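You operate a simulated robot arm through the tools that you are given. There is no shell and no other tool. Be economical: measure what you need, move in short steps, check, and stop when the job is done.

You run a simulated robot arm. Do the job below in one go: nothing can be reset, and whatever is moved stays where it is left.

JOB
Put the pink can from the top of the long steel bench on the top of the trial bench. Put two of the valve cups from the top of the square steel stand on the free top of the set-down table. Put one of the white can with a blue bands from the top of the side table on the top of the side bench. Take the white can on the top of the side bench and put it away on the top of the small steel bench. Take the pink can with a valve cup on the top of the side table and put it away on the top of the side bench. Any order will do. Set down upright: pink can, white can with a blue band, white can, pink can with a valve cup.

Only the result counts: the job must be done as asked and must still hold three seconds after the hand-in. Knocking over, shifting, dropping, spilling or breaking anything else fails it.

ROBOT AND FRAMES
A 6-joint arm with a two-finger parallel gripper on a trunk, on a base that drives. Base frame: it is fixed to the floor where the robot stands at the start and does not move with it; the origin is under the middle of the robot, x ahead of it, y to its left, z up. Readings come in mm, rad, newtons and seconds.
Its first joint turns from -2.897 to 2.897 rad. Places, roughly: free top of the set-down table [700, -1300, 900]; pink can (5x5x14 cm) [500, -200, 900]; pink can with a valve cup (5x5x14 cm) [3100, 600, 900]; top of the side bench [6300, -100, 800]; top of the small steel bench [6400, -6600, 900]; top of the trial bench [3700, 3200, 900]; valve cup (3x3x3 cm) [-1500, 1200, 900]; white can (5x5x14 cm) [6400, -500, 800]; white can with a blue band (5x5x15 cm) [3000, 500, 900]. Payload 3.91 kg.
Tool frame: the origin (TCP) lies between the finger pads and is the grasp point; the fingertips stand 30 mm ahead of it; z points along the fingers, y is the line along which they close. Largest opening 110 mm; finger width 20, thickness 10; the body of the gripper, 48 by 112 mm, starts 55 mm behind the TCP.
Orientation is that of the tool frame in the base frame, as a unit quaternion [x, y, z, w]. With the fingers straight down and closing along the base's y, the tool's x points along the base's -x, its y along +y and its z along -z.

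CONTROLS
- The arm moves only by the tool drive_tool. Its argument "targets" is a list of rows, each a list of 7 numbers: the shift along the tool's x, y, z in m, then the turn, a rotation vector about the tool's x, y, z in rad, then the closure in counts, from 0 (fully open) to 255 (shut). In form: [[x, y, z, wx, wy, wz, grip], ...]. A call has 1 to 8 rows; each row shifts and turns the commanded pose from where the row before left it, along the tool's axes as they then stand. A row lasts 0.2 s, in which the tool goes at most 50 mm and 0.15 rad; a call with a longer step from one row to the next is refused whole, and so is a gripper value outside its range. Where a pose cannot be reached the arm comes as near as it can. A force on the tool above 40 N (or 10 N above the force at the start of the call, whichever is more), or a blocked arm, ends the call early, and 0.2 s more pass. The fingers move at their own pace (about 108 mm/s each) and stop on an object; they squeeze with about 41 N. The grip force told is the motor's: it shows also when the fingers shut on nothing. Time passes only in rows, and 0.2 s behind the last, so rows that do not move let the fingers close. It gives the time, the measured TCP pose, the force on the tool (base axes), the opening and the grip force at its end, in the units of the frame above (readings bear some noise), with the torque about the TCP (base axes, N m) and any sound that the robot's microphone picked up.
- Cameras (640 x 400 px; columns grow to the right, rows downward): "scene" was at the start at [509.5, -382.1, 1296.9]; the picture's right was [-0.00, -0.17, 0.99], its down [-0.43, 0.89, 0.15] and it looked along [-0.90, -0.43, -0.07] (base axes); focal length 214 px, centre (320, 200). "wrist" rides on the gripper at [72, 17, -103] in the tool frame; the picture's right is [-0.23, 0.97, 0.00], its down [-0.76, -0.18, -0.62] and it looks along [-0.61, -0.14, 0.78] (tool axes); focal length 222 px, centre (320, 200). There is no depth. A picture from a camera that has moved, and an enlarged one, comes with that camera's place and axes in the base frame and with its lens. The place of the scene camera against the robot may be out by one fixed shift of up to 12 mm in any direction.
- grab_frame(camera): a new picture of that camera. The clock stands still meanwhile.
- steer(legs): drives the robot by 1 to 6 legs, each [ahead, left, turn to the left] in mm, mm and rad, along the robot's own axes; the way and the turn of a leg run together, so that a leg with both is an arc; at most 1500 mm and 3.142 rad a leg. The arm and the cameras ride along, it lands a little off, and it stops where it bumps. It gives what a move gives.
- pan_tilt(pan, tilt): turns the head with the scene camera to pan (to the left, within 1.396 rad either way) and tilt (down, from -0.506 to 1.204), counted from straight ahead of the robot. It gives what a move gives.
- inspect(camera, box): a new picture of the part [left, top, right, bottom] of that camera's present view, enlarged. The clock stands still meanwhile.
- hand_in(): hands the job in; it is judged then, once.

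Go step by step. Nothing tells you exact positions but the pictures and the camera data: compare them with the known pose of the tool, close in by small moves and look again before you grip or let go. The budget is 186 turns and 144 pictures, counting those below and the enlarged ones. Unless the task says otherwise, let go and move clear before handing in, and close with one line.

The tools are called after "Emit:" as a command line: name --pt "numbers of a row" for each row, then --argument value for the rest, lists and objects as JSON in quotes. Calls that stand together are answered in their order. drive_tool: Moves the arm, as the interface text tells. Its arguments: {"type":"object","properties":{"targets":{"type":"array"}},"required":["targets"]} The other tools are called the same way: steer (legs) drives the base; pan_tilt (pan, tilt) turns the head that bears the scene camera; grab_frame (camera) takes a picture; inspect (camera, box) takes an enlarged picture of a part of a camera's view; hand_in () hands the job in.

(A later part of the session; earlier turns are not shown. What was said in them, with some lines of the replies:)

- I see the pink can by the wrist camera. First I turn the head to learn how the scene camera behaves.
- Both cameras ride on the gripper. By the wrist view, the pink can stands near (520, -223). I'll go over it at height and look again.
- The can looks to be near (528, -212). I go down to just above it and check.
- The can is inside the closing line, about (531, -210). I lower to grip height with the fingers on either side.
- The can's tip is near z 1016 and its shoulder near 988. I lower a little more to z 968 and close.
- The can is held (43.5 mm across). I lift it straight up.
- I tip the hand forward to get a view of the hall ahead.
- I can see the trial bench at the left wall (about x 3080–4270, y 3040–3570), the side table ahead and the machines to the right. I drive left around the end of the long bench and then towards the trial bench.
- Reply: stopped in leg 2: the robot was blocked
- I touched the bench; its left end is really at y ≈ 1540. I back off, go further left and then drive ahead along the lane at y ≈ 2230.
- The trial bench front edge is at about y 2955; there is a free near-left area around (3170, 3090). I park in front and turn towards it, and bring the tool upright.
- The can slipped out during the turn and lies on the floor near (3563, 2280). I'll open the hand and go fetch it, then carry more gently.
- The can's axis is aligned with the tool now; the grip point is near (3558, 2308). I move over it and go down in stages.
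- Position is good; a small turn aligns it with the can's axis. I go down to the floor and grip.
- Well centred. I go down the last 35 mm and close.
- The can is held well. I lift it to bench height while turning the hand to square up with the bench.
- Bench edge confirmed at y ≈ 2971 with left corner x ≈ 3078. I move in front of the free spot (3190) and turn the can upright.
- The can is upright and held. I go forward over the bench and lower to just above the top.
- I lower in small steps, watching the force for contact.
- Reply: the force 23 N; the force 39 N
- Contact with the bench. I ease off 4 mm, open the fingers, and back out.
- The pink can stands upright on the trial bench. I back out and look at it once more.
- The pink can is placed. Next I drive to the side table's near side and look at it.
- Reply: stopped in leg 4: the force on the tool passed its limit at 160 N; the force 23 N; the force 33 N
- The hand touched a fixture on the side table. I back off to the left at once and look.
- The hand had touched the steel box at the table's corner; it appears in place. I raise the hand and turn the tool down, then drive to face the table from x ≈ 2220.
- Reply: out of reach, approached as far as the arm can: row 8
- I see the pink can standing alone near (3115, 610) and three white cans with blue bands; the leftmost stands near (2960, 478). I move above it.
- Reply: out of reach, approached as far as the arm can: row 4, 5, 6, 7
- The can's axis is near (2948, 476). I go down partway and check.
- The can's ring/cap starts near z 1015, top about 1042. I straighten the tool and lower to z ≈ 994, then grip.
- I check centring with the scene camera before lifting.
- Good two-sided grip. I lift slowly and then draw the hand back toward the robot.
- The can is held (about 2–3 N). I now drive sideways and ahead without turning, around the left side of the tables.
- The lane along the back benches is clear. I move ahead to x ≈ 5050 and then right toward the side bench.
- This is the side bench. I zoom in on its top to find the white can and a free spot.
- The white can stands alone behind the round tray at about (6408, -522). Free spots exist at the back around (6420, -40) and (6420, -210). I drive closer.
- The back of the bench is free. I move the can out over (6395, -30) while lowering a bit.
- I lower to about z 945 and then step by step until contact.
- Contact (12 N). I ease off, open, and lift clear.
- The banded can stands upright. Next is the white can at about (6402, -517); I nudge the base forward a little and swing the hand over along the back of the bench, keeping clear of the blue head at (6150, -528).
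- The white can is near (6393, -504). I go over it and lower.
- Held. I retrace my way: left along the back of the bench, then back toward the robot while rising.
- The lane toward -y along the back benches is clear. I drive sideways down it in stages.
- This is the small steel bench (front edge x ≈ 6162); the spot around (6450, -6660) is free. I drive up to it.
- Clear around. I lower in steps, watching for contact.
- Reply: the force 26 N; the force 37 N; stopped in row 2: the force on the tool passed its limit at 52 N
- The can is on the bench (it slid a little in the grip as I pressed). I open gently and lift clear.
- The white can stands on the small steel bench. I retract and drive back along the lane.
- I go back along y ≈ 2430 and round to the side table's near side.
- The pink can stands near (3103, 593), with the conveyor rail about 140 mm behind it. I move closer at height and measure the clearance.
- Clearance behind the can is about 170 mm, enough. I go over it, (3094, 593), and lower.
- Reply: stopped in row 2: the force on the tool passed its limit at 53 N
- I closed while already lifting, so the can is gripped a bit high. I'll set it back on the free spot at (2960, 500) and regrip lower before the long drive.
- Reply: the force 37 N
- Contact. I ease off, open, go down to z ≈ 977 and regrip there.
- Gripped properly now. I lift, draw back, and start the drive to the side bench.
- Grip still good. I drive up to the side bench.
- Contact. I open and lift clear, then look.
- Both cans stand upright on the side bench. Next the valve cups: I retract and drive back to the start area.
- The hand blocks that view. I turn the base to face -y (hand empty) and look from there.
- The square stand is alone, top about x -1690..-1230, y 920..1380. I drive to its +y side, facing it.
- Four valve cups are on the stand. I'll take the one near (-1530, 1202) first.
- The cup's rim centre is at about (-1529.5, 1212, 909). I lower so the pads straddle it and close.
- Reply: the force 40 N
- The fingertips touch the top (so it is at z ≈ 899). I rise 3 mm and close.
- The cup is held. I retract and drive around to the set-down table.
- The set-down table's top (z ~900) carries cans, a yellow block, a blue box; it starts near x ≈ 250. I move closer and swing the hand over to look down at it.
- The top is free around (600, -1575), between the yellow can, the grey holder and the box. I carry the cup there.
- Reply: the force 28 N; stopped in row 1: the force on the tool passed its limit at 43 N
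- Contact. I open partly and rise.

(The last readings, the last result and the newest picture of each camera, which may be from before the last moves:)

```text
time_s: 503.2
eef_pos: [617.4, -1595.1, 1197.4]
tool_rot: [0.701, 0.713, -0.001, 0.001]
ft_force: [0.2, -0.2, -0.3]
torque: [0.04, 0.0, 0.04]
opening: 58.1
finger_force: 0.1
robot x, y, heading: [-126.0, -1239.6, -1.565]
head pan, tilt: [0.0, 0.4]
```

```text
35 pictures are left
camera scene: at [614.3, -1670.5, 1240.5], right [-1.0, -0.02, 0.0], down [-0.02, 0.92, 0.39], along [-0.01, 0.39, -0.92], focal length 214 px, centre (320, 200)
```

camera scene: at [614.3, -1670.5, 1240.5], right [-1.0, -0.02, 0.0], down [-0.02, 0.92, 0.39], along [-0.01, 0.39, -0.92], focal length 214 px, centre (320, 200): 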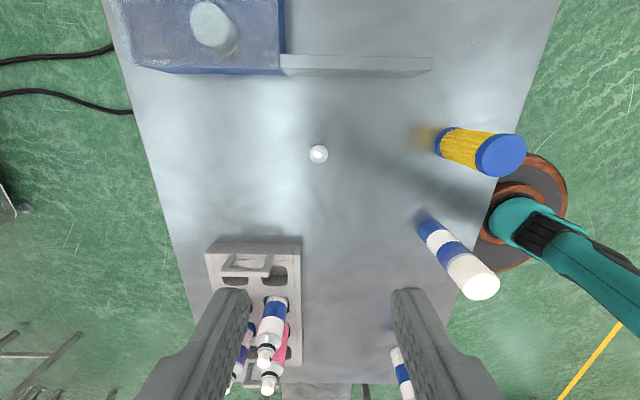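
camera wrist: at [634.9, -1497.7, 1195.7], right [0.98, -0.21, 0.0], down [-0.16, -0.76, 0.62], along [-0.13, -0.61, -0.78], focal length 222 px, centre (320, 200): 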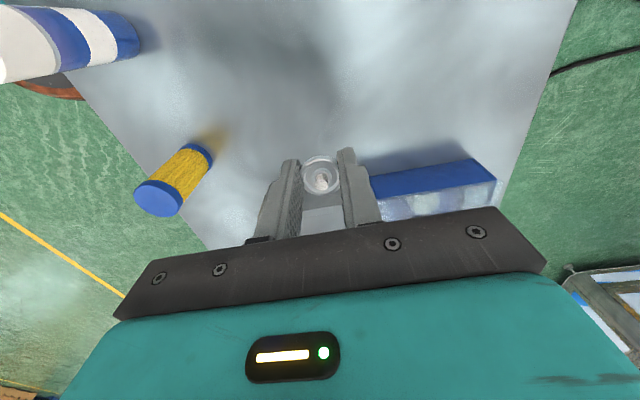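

The first cup stands on the set-down table. I swing back and return to the stand for the second one.

Emit:
drive_tool --pt "0 -0.049 0 0 0 0 0" --pt "0 -0.049 0 0 0 0 0" --pt "0 -0.049 0 0 0 0 0" --pt "0 -0.049 0 0 0 0 0" --pt "0 -0.049 0 0 0 0 0" --pt "0 -0.049 0 0 0 0 0" --pt "0 -0.049 0 0 0 0 0" --pt "0 -0.049 0 0 0 0 0"

Emit:
drive_tool --pt "0 -0.049 0 0 0 0 0" --pt "-0.005 -0.049 0 0 0 0 0" --pt "-0.01 -0.048 0 0 0 0 0" --pt "-0.01 -0.048 0 0 0 0 0" --pt "-0.01 -0.048 0 0 0 0 0" --pt "-0.01 -0.048 0 0 0 0 0" --pt "0 -0.048 0 0 0 0 0" --pt "0 -0.03 0 0 0 0 0"

Emit:
steer --legs '[[-170, -480, 0], [-1450, 0, 0], [-1420, 0, 0], [0, -800, 0]]'

Emit:
pan_tilt --pan 0 --tilt -0.3

Emit:
grab_frame --camera "scene"

```text
time_s: 505.0
eef_pos: [226.9, -1605.8, 1195.0]
tool_rot: [0.7, 0.714, -0.001, 0.002]
ft_force: [1.0, -0.7, -0.2]
torque: [0.05, 0.03, 0.0]
opening: 110.1
finger_force: 0.0
robot x, y, heading: [-129.0, -1244.2, -1.565]
head pan, tilt: [0.0, 0.4]
```

```text
time_s: 506.8
eef_pos: [-139.8, -1654.8, 1194.3]
tool_rot: [0.701, 0.714, -0.001, 0.002]
ft_force: [-0.3, -0.2, -0.2]
torque: [0.01, 0.01, 0.02]
opening: 110.3
finger_force: 0.1
robot x, y, heading: [-129.1, -1236.4, -1.566]
head pan, tilt: [0.0, 0.4]
```

```text
time_s: 527.2
eef_pos: [-1452.4, 1365.1, 1194.5]
tool_rot: [0.697, 0.717, -0.001, 0.002]
ft_force: [-0.4, 0.1, -0.1]
torque: [-0.01, 0.02, 0.01]
opening: 110.1
finger_force: 0.0
robot x, y, heading: [-1451.0, 1781.8, -1.556]
head pan, tilt: [0.0, 0.4]
```

```text
time_s: 528.2
eef_pos: [-1452.2, 1365.1, 1195.7]
tool_rot: [0.697, 0.717, 0.0, 0.003]
ft_force: [0.6, -0.5, -0.4]
torque: [0.02, 0.0, -0.01]
opening: 109.8
finger_force: 0.1
robot x, y, heading: [-1447.4, 1781.2, -1.558]
head pan, tilt: [0.0, -0.3]
```

```text
34 pictures are left
camera scene: at [-1452.8, 1228.2, 1252.1], right [-1.0, -0.03, 0.0], down [-0.03, 0.95, -0.3], along [0.01, -0.3, -0.95], focal length 214 px, centre (320, 200)
```

scene: 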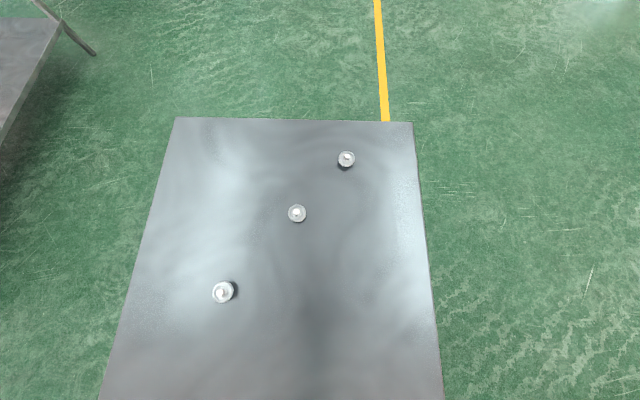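

The second cup is near (-1412, 1152). I move over it and lower.

Emit:
drive_tool --pt "-0.0426 0.0066 0 0 0 0 0" --pt "-0.0426 0.0066 0 0 0 0 0" --pt "-0.0426 0.0066 0 0 0 0 0" --pt "-0.0426 0.0066 0 0 0 0 0" --pt "-0.0426 0.0066 0.01 0 0 0 0" --pt "0 0 0.045 0 0 0 0" --pt "0 0 0.045 0 0 0 0" --pt "0 0 0.045 0 0 0 0"

Emit:
drive_tool --pt "0 0 0.04 0 0 0 0" --pt "0 0 0.03 0 0 0 0" --pt "0 0 0 0 0 0 0"

Emit:
pan_tilt --pan 0 --tilt 0.4

Emit:
grab_frame --camera "scene"

Emit:
grab_frame --camera "wrist"

```text
time_s: 530.0
eef_pos: [-1411.8, 1156.0, 1051.9]
tool_rot: [0.697, 0.717, -0.001, 0.002]
ft_force: [0.3, 0.4, 0.0]
torque: [-0.03, -0.02, 0.02]
opening: 109.9
finger_force: 0.1
robot x, y, heading: [-1445.2, 1785.2, -1.56]
head pan, tilt: [0.0, -0.3]
```

```text
time_s: 530.8
eef_pos: [-1413.2, 1152.0, 980.4]
tool_rot: [0.697, 0.717, 0.0, 0.001]
ft_force: [0.7, -1.1, -0.7]
torque: [0.0, -0.01, -0.04]
opening: 110.0
finger_force: 0.1
robot x, y, heading: [-1448.6, 1779.9, -1.56]
head pan, tilt: [0.0, -0.3]
```

```text
time_s: 531.9
eef_pos: [-1413.0, 1152.5, 981.0]
tool_rot: [0.697, 0.717, 0.0, 0.003]
ft_force: [0.2, -0.3, -0.1]
torque: [0.01, -0.02, -0.03]
opening: 110.2
finger_force: 0.0
robot x, y, heading: [-1441.5, 1781.6, -1.556]
head pan, tilt: [0.0, 0.4]
```

```text
33 pictures are left
camera scene: at [-1415.1, 1077.5, 1024.1], right [-1.0, -0.03, 0.0], down [-0.03, 0.92, 0.39], along [-0.01, 0.39, -0.92], focal length 214 px, centre (320, 200)
```

scene: 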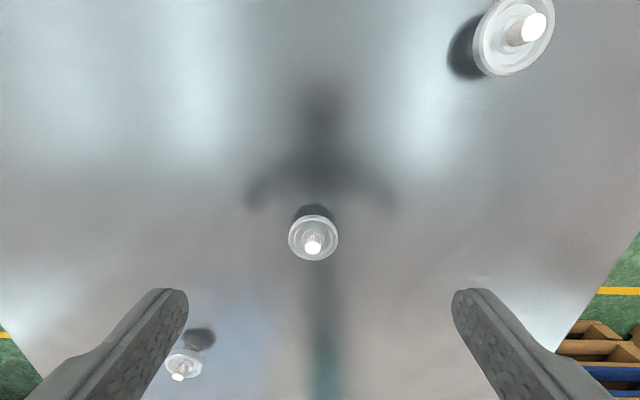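

```text
32 pictures are left
camera wrist: at [-1398.9, 1227.6, 1084.4], right [0.98, -0.2, 0.0], down [-0.16, -0.76, 0.63], along [-0.12, -0.61, -0.78], focal length 222 px, centre (320, 200)
```

wrist: 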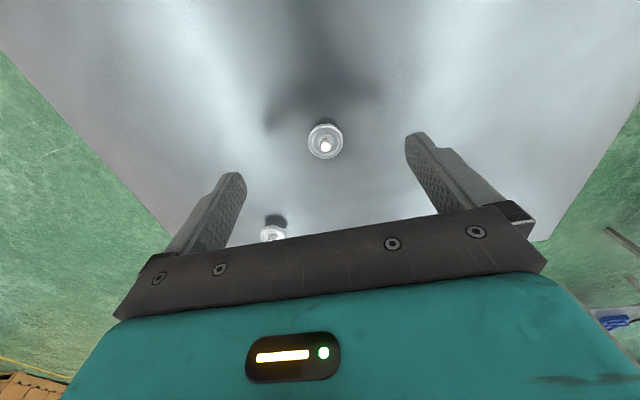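

Emit:
drive_tool --pt "0 0.003 0.04 0 0 0 0" --pt "0 0 0.006 0 0 0 0" --pt "0 0 0 0 0 0 0"

Emit:
grab_frame --camera "wrist"

```text
time_s: 532.7
eef_pos: [-1409.4, 1151.0, 935.5]
tool_rot: [0.697, 0.717, -0.002, 0.001]
ft_force: [0.5, 0.4, 0.0]
torque: [0.01, 0.01, 0.0]
opening: 110.0
finger_force: 0.0
robot x, y, heading: [-1447.2, 1783.4, -1.56]
head pan, tilt: [0.0, 0.4]
```

```text
31 pictures are left
camera wrist: at [-1395.6, 1227.0, 1038.0], right [0.98, -0.2, 0.0], down [-0.16, -0.76, 0.63], along [-0.12, -0.61, -0.78], focal length 222 px, centre (320, 200)
```

wrist: 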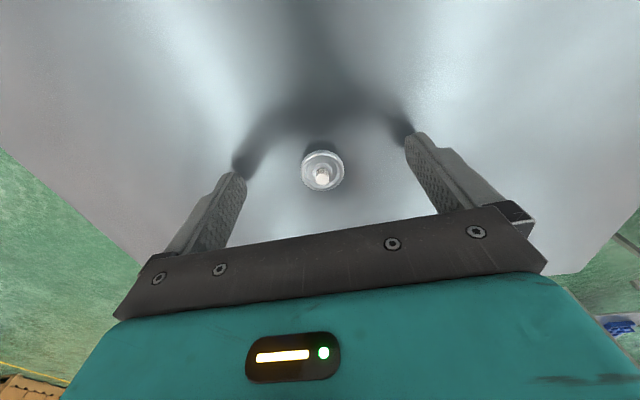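

Emit:
drive_tool --pt "0 0 0.003 0 0 0 120" --pt "0 0 0 0 0 0 120"

Emit:
drive_tool --pt "0 0 0 0 0 0 255" --pt "0 0 0 0 0 0 255" --pt "0 0 0 0 0 0 255"

Emit:
drive_tool --pt "0 0 -0.02 0 0 0 255" --pt "0 0 -0.04 0 0 0 255" --pt "0 0 -0.045 0 0 0 255" --pt "0 0 -0.045 0 0 0 255" --pt "0 0 -0.045 0 0 0 255" --pt "0 0 -0.045 0 0 0 255" --pt "0 0 0 0 0 0 255"

Emit:
grab_frame --camera "wrist"

```text
time_s: 533.3
eef_pos: [-1409.4, 1151.1, 931.2]
tool_rot: [0.696, 0.718, 0.0, 0.002]
ft_force: [-0.1, -0.7, 0.1]
torque: [0.0, -0.01, 0.0]
opening: 58.2
finger_force: 0.1
robot x, y, heading: [-1446.7, 1783.7, -1.557]
head pan, tilt: [0.0, 0.4]
```

```text
time_s: 534.1
eef_pos: [-1410.0, 1151.7, 930.1]
tool_rot: [0.697, 0.717, -0.001, 0.003]
ft_force: [0.5, 0.2, 0.3]
torque: [0.01, -0.04, 0.02]
opening: 24.2
finger_force: 40.9
robot x, y, heading: [-1446.9, 1781.6, -1.554]
head pan, tilt: [0.0, 0.4]
```

```text
time_s: 535.7
eef_pos: [-1412.2, 1152.9, 1171.5]
tool_rot: [0.697, 0.717, 0.0, 0.002]
ft_force: [0.0, -0.8, -0.3]
torque: [0.01, 0.03, 0.03]
opening: 24.0
finger_force: 41.0
robot x, y, heading: [-1439.5, 1778.4, -1.559]
head pan, tilt: [0.0, 0.4]
```

```text
30 pictures are left
camera wrist: at [-1398.2, 1228.2, 1274.6], right [0.98, -0.2, 0.0], down [-0.16, -0.76, 0.63], along [-0.12, -0.61, -0.78], focal length 222 px, centre (320, 200)
```

wrist: 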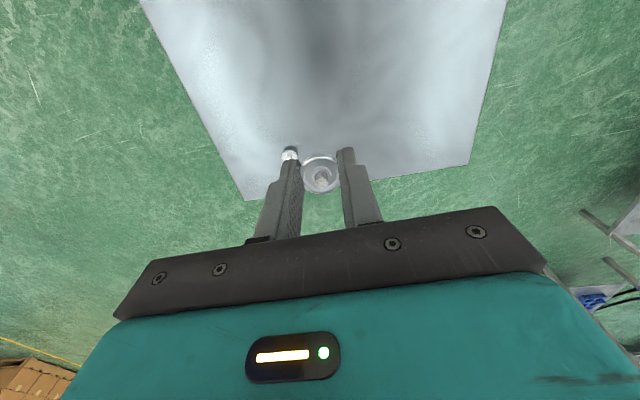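

The second cup is held. I retract and drive the same way back.

Emit:
drive_tool --pt "0.04 0 -0.01 0 0 0 255" --pt "0.045 0 -0.01 0 0 0 255" --pt "0.045 0 -0.01 0 0 0 255" --pt "0.045 0 -0.01 0 0 0 255" --pt "0.035 0 0 0 0 0 255"

Emit:
steer --legs '[[0, 820, 0], [1450, 0, 0], [1430, 0, 0]]'

```text
time_s: 536.9
eef_pos: [-1416.3, 1362.3, 1209.3]
tool_rot: [0.697, 0.717, 0.0, 0.001]
ft_force: [0.0, -0.6, 0.0]
torque: [0.08, 0.0, -0.01]
opening: 24.1
finger_force: 41.0
robot x, y, heading: [-1446.6, 1784.1, -1.562]
head pan, tilt: [0.0, 0.4]
```

```text
time_s: 554.7
eef_pos: [-592.8, -1483.4, 1210.9]
tool_rot: [0.709, 0.706, 0.0, 0.001]
ft_force: [0.1, 1.0, -0.1]
torque: [-0.03, 0.03, -0.01]
opening: 24.1
finger_force: 40.8
robot x, y, heading: [-605.2, -1064.7, -1.591]
head pan, tilt: [0.0, 0.4]
```

Emit:
steer --legs '[[175, 475, 0.025]]'

Emit:
drive_tool --pt "0 0.048 0 0 0 0 255" --pt "0 0.048 0 0 0 0 255" --pt "0.005 0.047 0 0 0 0 255" --pt "0.005 0.047 0 0 0 0 255" --pt "0.01 0.045 0 0 0 0 255" --pt "0.01 0.045 0 0 0 0 255" --pt "0.01 0.045 0 0 0 0 255" --pt "0 0.045 0 0 0 0 255"

Emit:
drive_tool --pt "0 0.048 0 0 0 0 255" --pt "0 0.048 0 0 0 0 255" --pt "0 0.048 0 0 0 0 255" --pt "0 0.048 0 0 0 0 255" --pt "0 0.048 0 0 0 0 255" --pt "0 0 0 0 0 0 255"

Emit:
grab_frame --camera "scene"

```text
time_s: 557.7
eef_pos: [-106.5, -1664.5, 1210.3]
tool_rot: [0.701, 0.713, -0.002, 0.002]
ft_force: [0.2, -0.1, -0.1]
torque: [0.04, 0.02, 0.02]
opening: 24.0
finger_force: 41.1
robot x, y, heading: [-133.4, -1247.0, -1.566]
head pan, tilt: [0.0, 0.4]
```

```text
time_s: 559.5
eef_pos: [261.8, -1620.4, 1212.5]
tool_rot: [0.702, 0.712, 0.0, 0.003]
ft_force: [-1.2, 0.9, 0.2]
torque: [-0.03, -0.07, -0.01]
opening: 24.0
finger_force: 40.7
robot x, y, heading: [-127.3, -1246.1, -1.565]
head pan, tilt: [0.0, 0.4]
```

```text
time_s: 560.9
eef_pos: [501.4, -1614.6, 1210.5]
tool_rot: [0.702, 0.712, -0.001, 0.002]
ft_force: [0.7, 0.6, 0.3]
torque: [0.01, 0.03, -0.01]
opening: 24.0
finger_force: 41.2
robot x, y, heading: [-131.2, -1245.0, -1.572]
head pan, tilt: [0.0, 0.4]
```

```text
29 pictures are left
camera scene: at [498.3, -1689.3, 1253.8], right [-1.0, -0.02, 0.0], down [-0.02, 0.92, 0.39], along [-0.01, 0.39, -0.92], focal length 214 px, centre (320, 200)
```

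scene: 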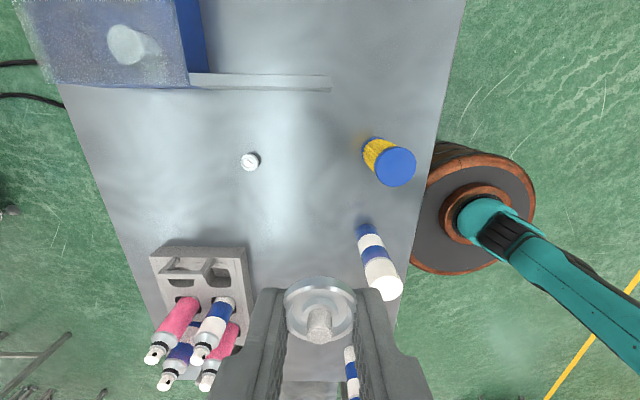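

Table unchanged, first cup in place. I set the second cup at about (540, -1550).

Emit:
drive_tool --pt "0.032 0.02 0.02 0 0 0 255" --pt "0.032 0.02 0.02 0 0 0 255" --pt "0 0 0.045 0 0 0 255" --pt "0 0 0.045 0 0 0 255" --pt "0 0 0.045 0 0 0 255" --pt "0 0 0.045 0 0 0 255" --pt "0 0 0.03 0 0 0 255" --pt "0 0 0 0 0 0 255"

Emit:
grab_frame --camera "scene"

Emit:
grab_frame --camera "wrist"

```text
time_s: 562.7
eef_pos: [540.5, -1550.0, 961.1]
tool_rot: [0.702, 0.712, -0.001, 0.002]
ft_force: [0.0, 0.8, 1.1]
torque: [0.03, 0.01, 0.0]
opening: 24.2
finger_force: 41.0
robot x, y, heading: [-131.0, -1244.4, -1.569]
head pan, tilt: [0.0, 0.4]
```

```text
28 pictures are left
camera scene: at [538.0, -1624.9, 1003.6], right [-1.0, -0.02, 0.0], down [-0.02, 0.92, 0.39], along [0.0, 0.39, -0.92], focal length 214 px, centre (320, 200)
```

scene: 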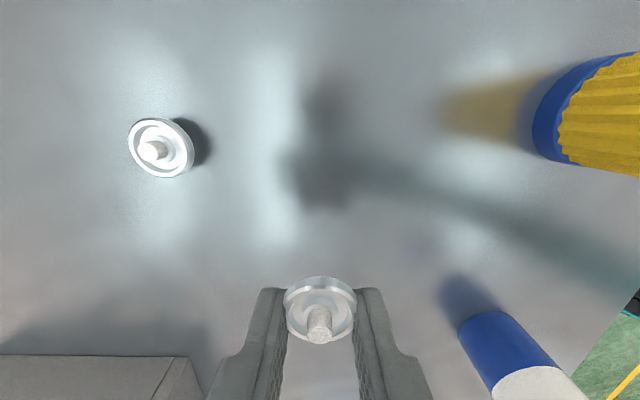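

```text
27 pictures are left
camera wrist: at [556.2, -1475.0, 1063.8], right [0.98, -0.21, 0.0], down [-0.17, -0.76, 0.63], along [-0.13, -0.61, -0.78], focal length 222 px, centre (320, 200)
```

wrist: 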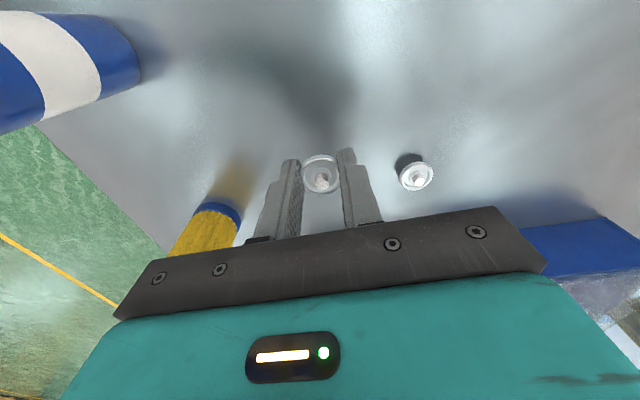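

Clear all round. I lower to near the expected contact at z ≈ 910.

Emit:
drive_tool --pt "0 0 0.015 0 0 0 255" --pt "0 0 0.015 0 0 0 255" --pt "0 0 0.012 0 0 0 255" --pt "0 0 0 0 0 0 255"

Emit:
drive_tool --pt "0 0 0.003 0 0 0 255" --pt "0 0 0.003 0 0 0 255" --pt "0 0 0 0 0 0 255"

```text
time_s: 563.7
eef_pos: [540.7, -1552.2, 918.7]
tool_rot: [0.702, 0.713, -0.001, 0.002]
ft_force: [0.4, 0.3, -0.6]
torque: [0.0, 0.0, -0.03]
opening: 23.7
finger_force: 40.7
robot x, y, heading: [-132.6, -1248.4, -1.572]
head pan, tilt: [0.0, 0.4]
```

```text
time_s: 564.5
eef_pos: [542.1, -1552.9, 912.0]
tool_rot: [0.701, 0.713, -0.001, 0.002]
ft_force: [-0.3, -0.5, 0.1]
torque: [0.05, 0.05, 0.01]
opening: 24.1
finger_force: 41.3
robot x, y, heading: [-131.3, -1242.5, -1.568]
head pan, tilt: [0.0, 0.4]
```

Emit:
drive_tool --pt "0 0 0.003 0 0 0 255" --pt "0 0 0 0 0 0 255"

```text
time_s: 565.1
eef_pos: [540.7, -1551.5, 910.2]
tool_rot: [0.701, 0.713, 0.0, 0.003]
ft_force: [0.2, -0.8, 10.4]
torque: [-0.08, -0.05, 0.0]
opening: 24.0
finger_force: 40.6
robot x, y, heading: [-127.7, -1245.4, -1.568]
head pan, tilt: [0.0, 0.4]
```

Contact. I open partly, rise, and check.

Emit:
drive_tool --pt "0 0 0 0 0 0 190" --pt "0 0 0 0 0 0 170" --pt "0 0 0 0 0 0 120" --pt "0 0 0 0 0 0 120"

Emit:
drive_tool --pt "0 0 -0.02 0 0 0 120" --pt "0 0 -0.04 0 0 0 120" --pt "0 0 -0.045 0 0 0 120" --pt "0 0 -0.045 0 0 0 120" --pt "0 0 -0.045 0 0 0 120" --pt "0 0 -0.045 0 0 0 120" --pt "0 0 -0.045 0 0 0 120"

Emit:
grab_frame --camera "scene"

```text
time_s: 566.1
eef_pos: [541.3, -1550.2, 911.4]
tool_rot: [0.702, 0.713, -0.001, 0.001]
ft_force: [0.5, 2.9, 5.9]
torque: [0.12, 0.21, -0.07]
opening: 57.9
finger_force: 0.1
robot x, y, heading: [-133.8, -1247.8, -1.57]
head pan, tilt: [0.0, 0.4]
```

```text
time_s: 567.7
eef_pos: [542.6, -1551.8, 1196.5]
tool_rot: [0.701, 0.713, -0.001, 0.001]
ft_force: [0.5, -0.6, 0.2]
torque: [0.02, -0.02, 0.02]
opening: 58.3
finger_force: 0.1
robot x, y, heading: [-129.9, -1245.6, -1.567]
head pan, tilt: [0.0, 0.4]
```

```text
26 pictures are left
camera scene: at [539.7, -1626.3, 1239.8], right [-1.0, -0.02, 0.0], down [-0.02, 0.92, 0.39], along [-0.01, 0.39, -0.92], focal length 214 px, centre (320, 200)
```

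scene: 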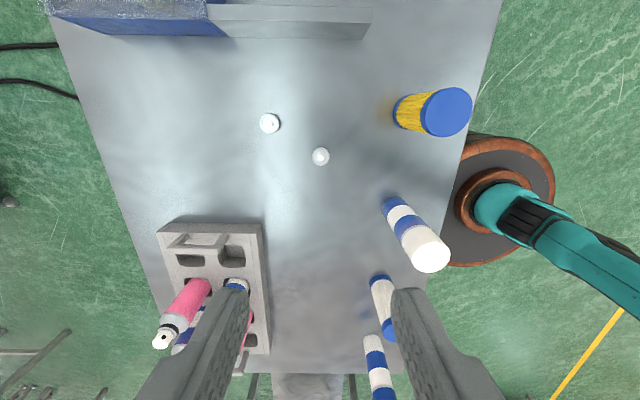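

Both valve cups stand on the set-down table, and every other item was seen standing where it was placed. The hand is empty and clear, so I hand in.

Emit:
hand_in

```text
The job is handed in.
```

All five moves are done and handed in, with each can upright when I last saw it. Two things went wrong on the way: the pink can fell to the floor once, and the hand hit the steel box on the side table's corner at 160 N. The can shows no damage I could see. The box looked in place afterwards, but I had no earlier view to compare it with.
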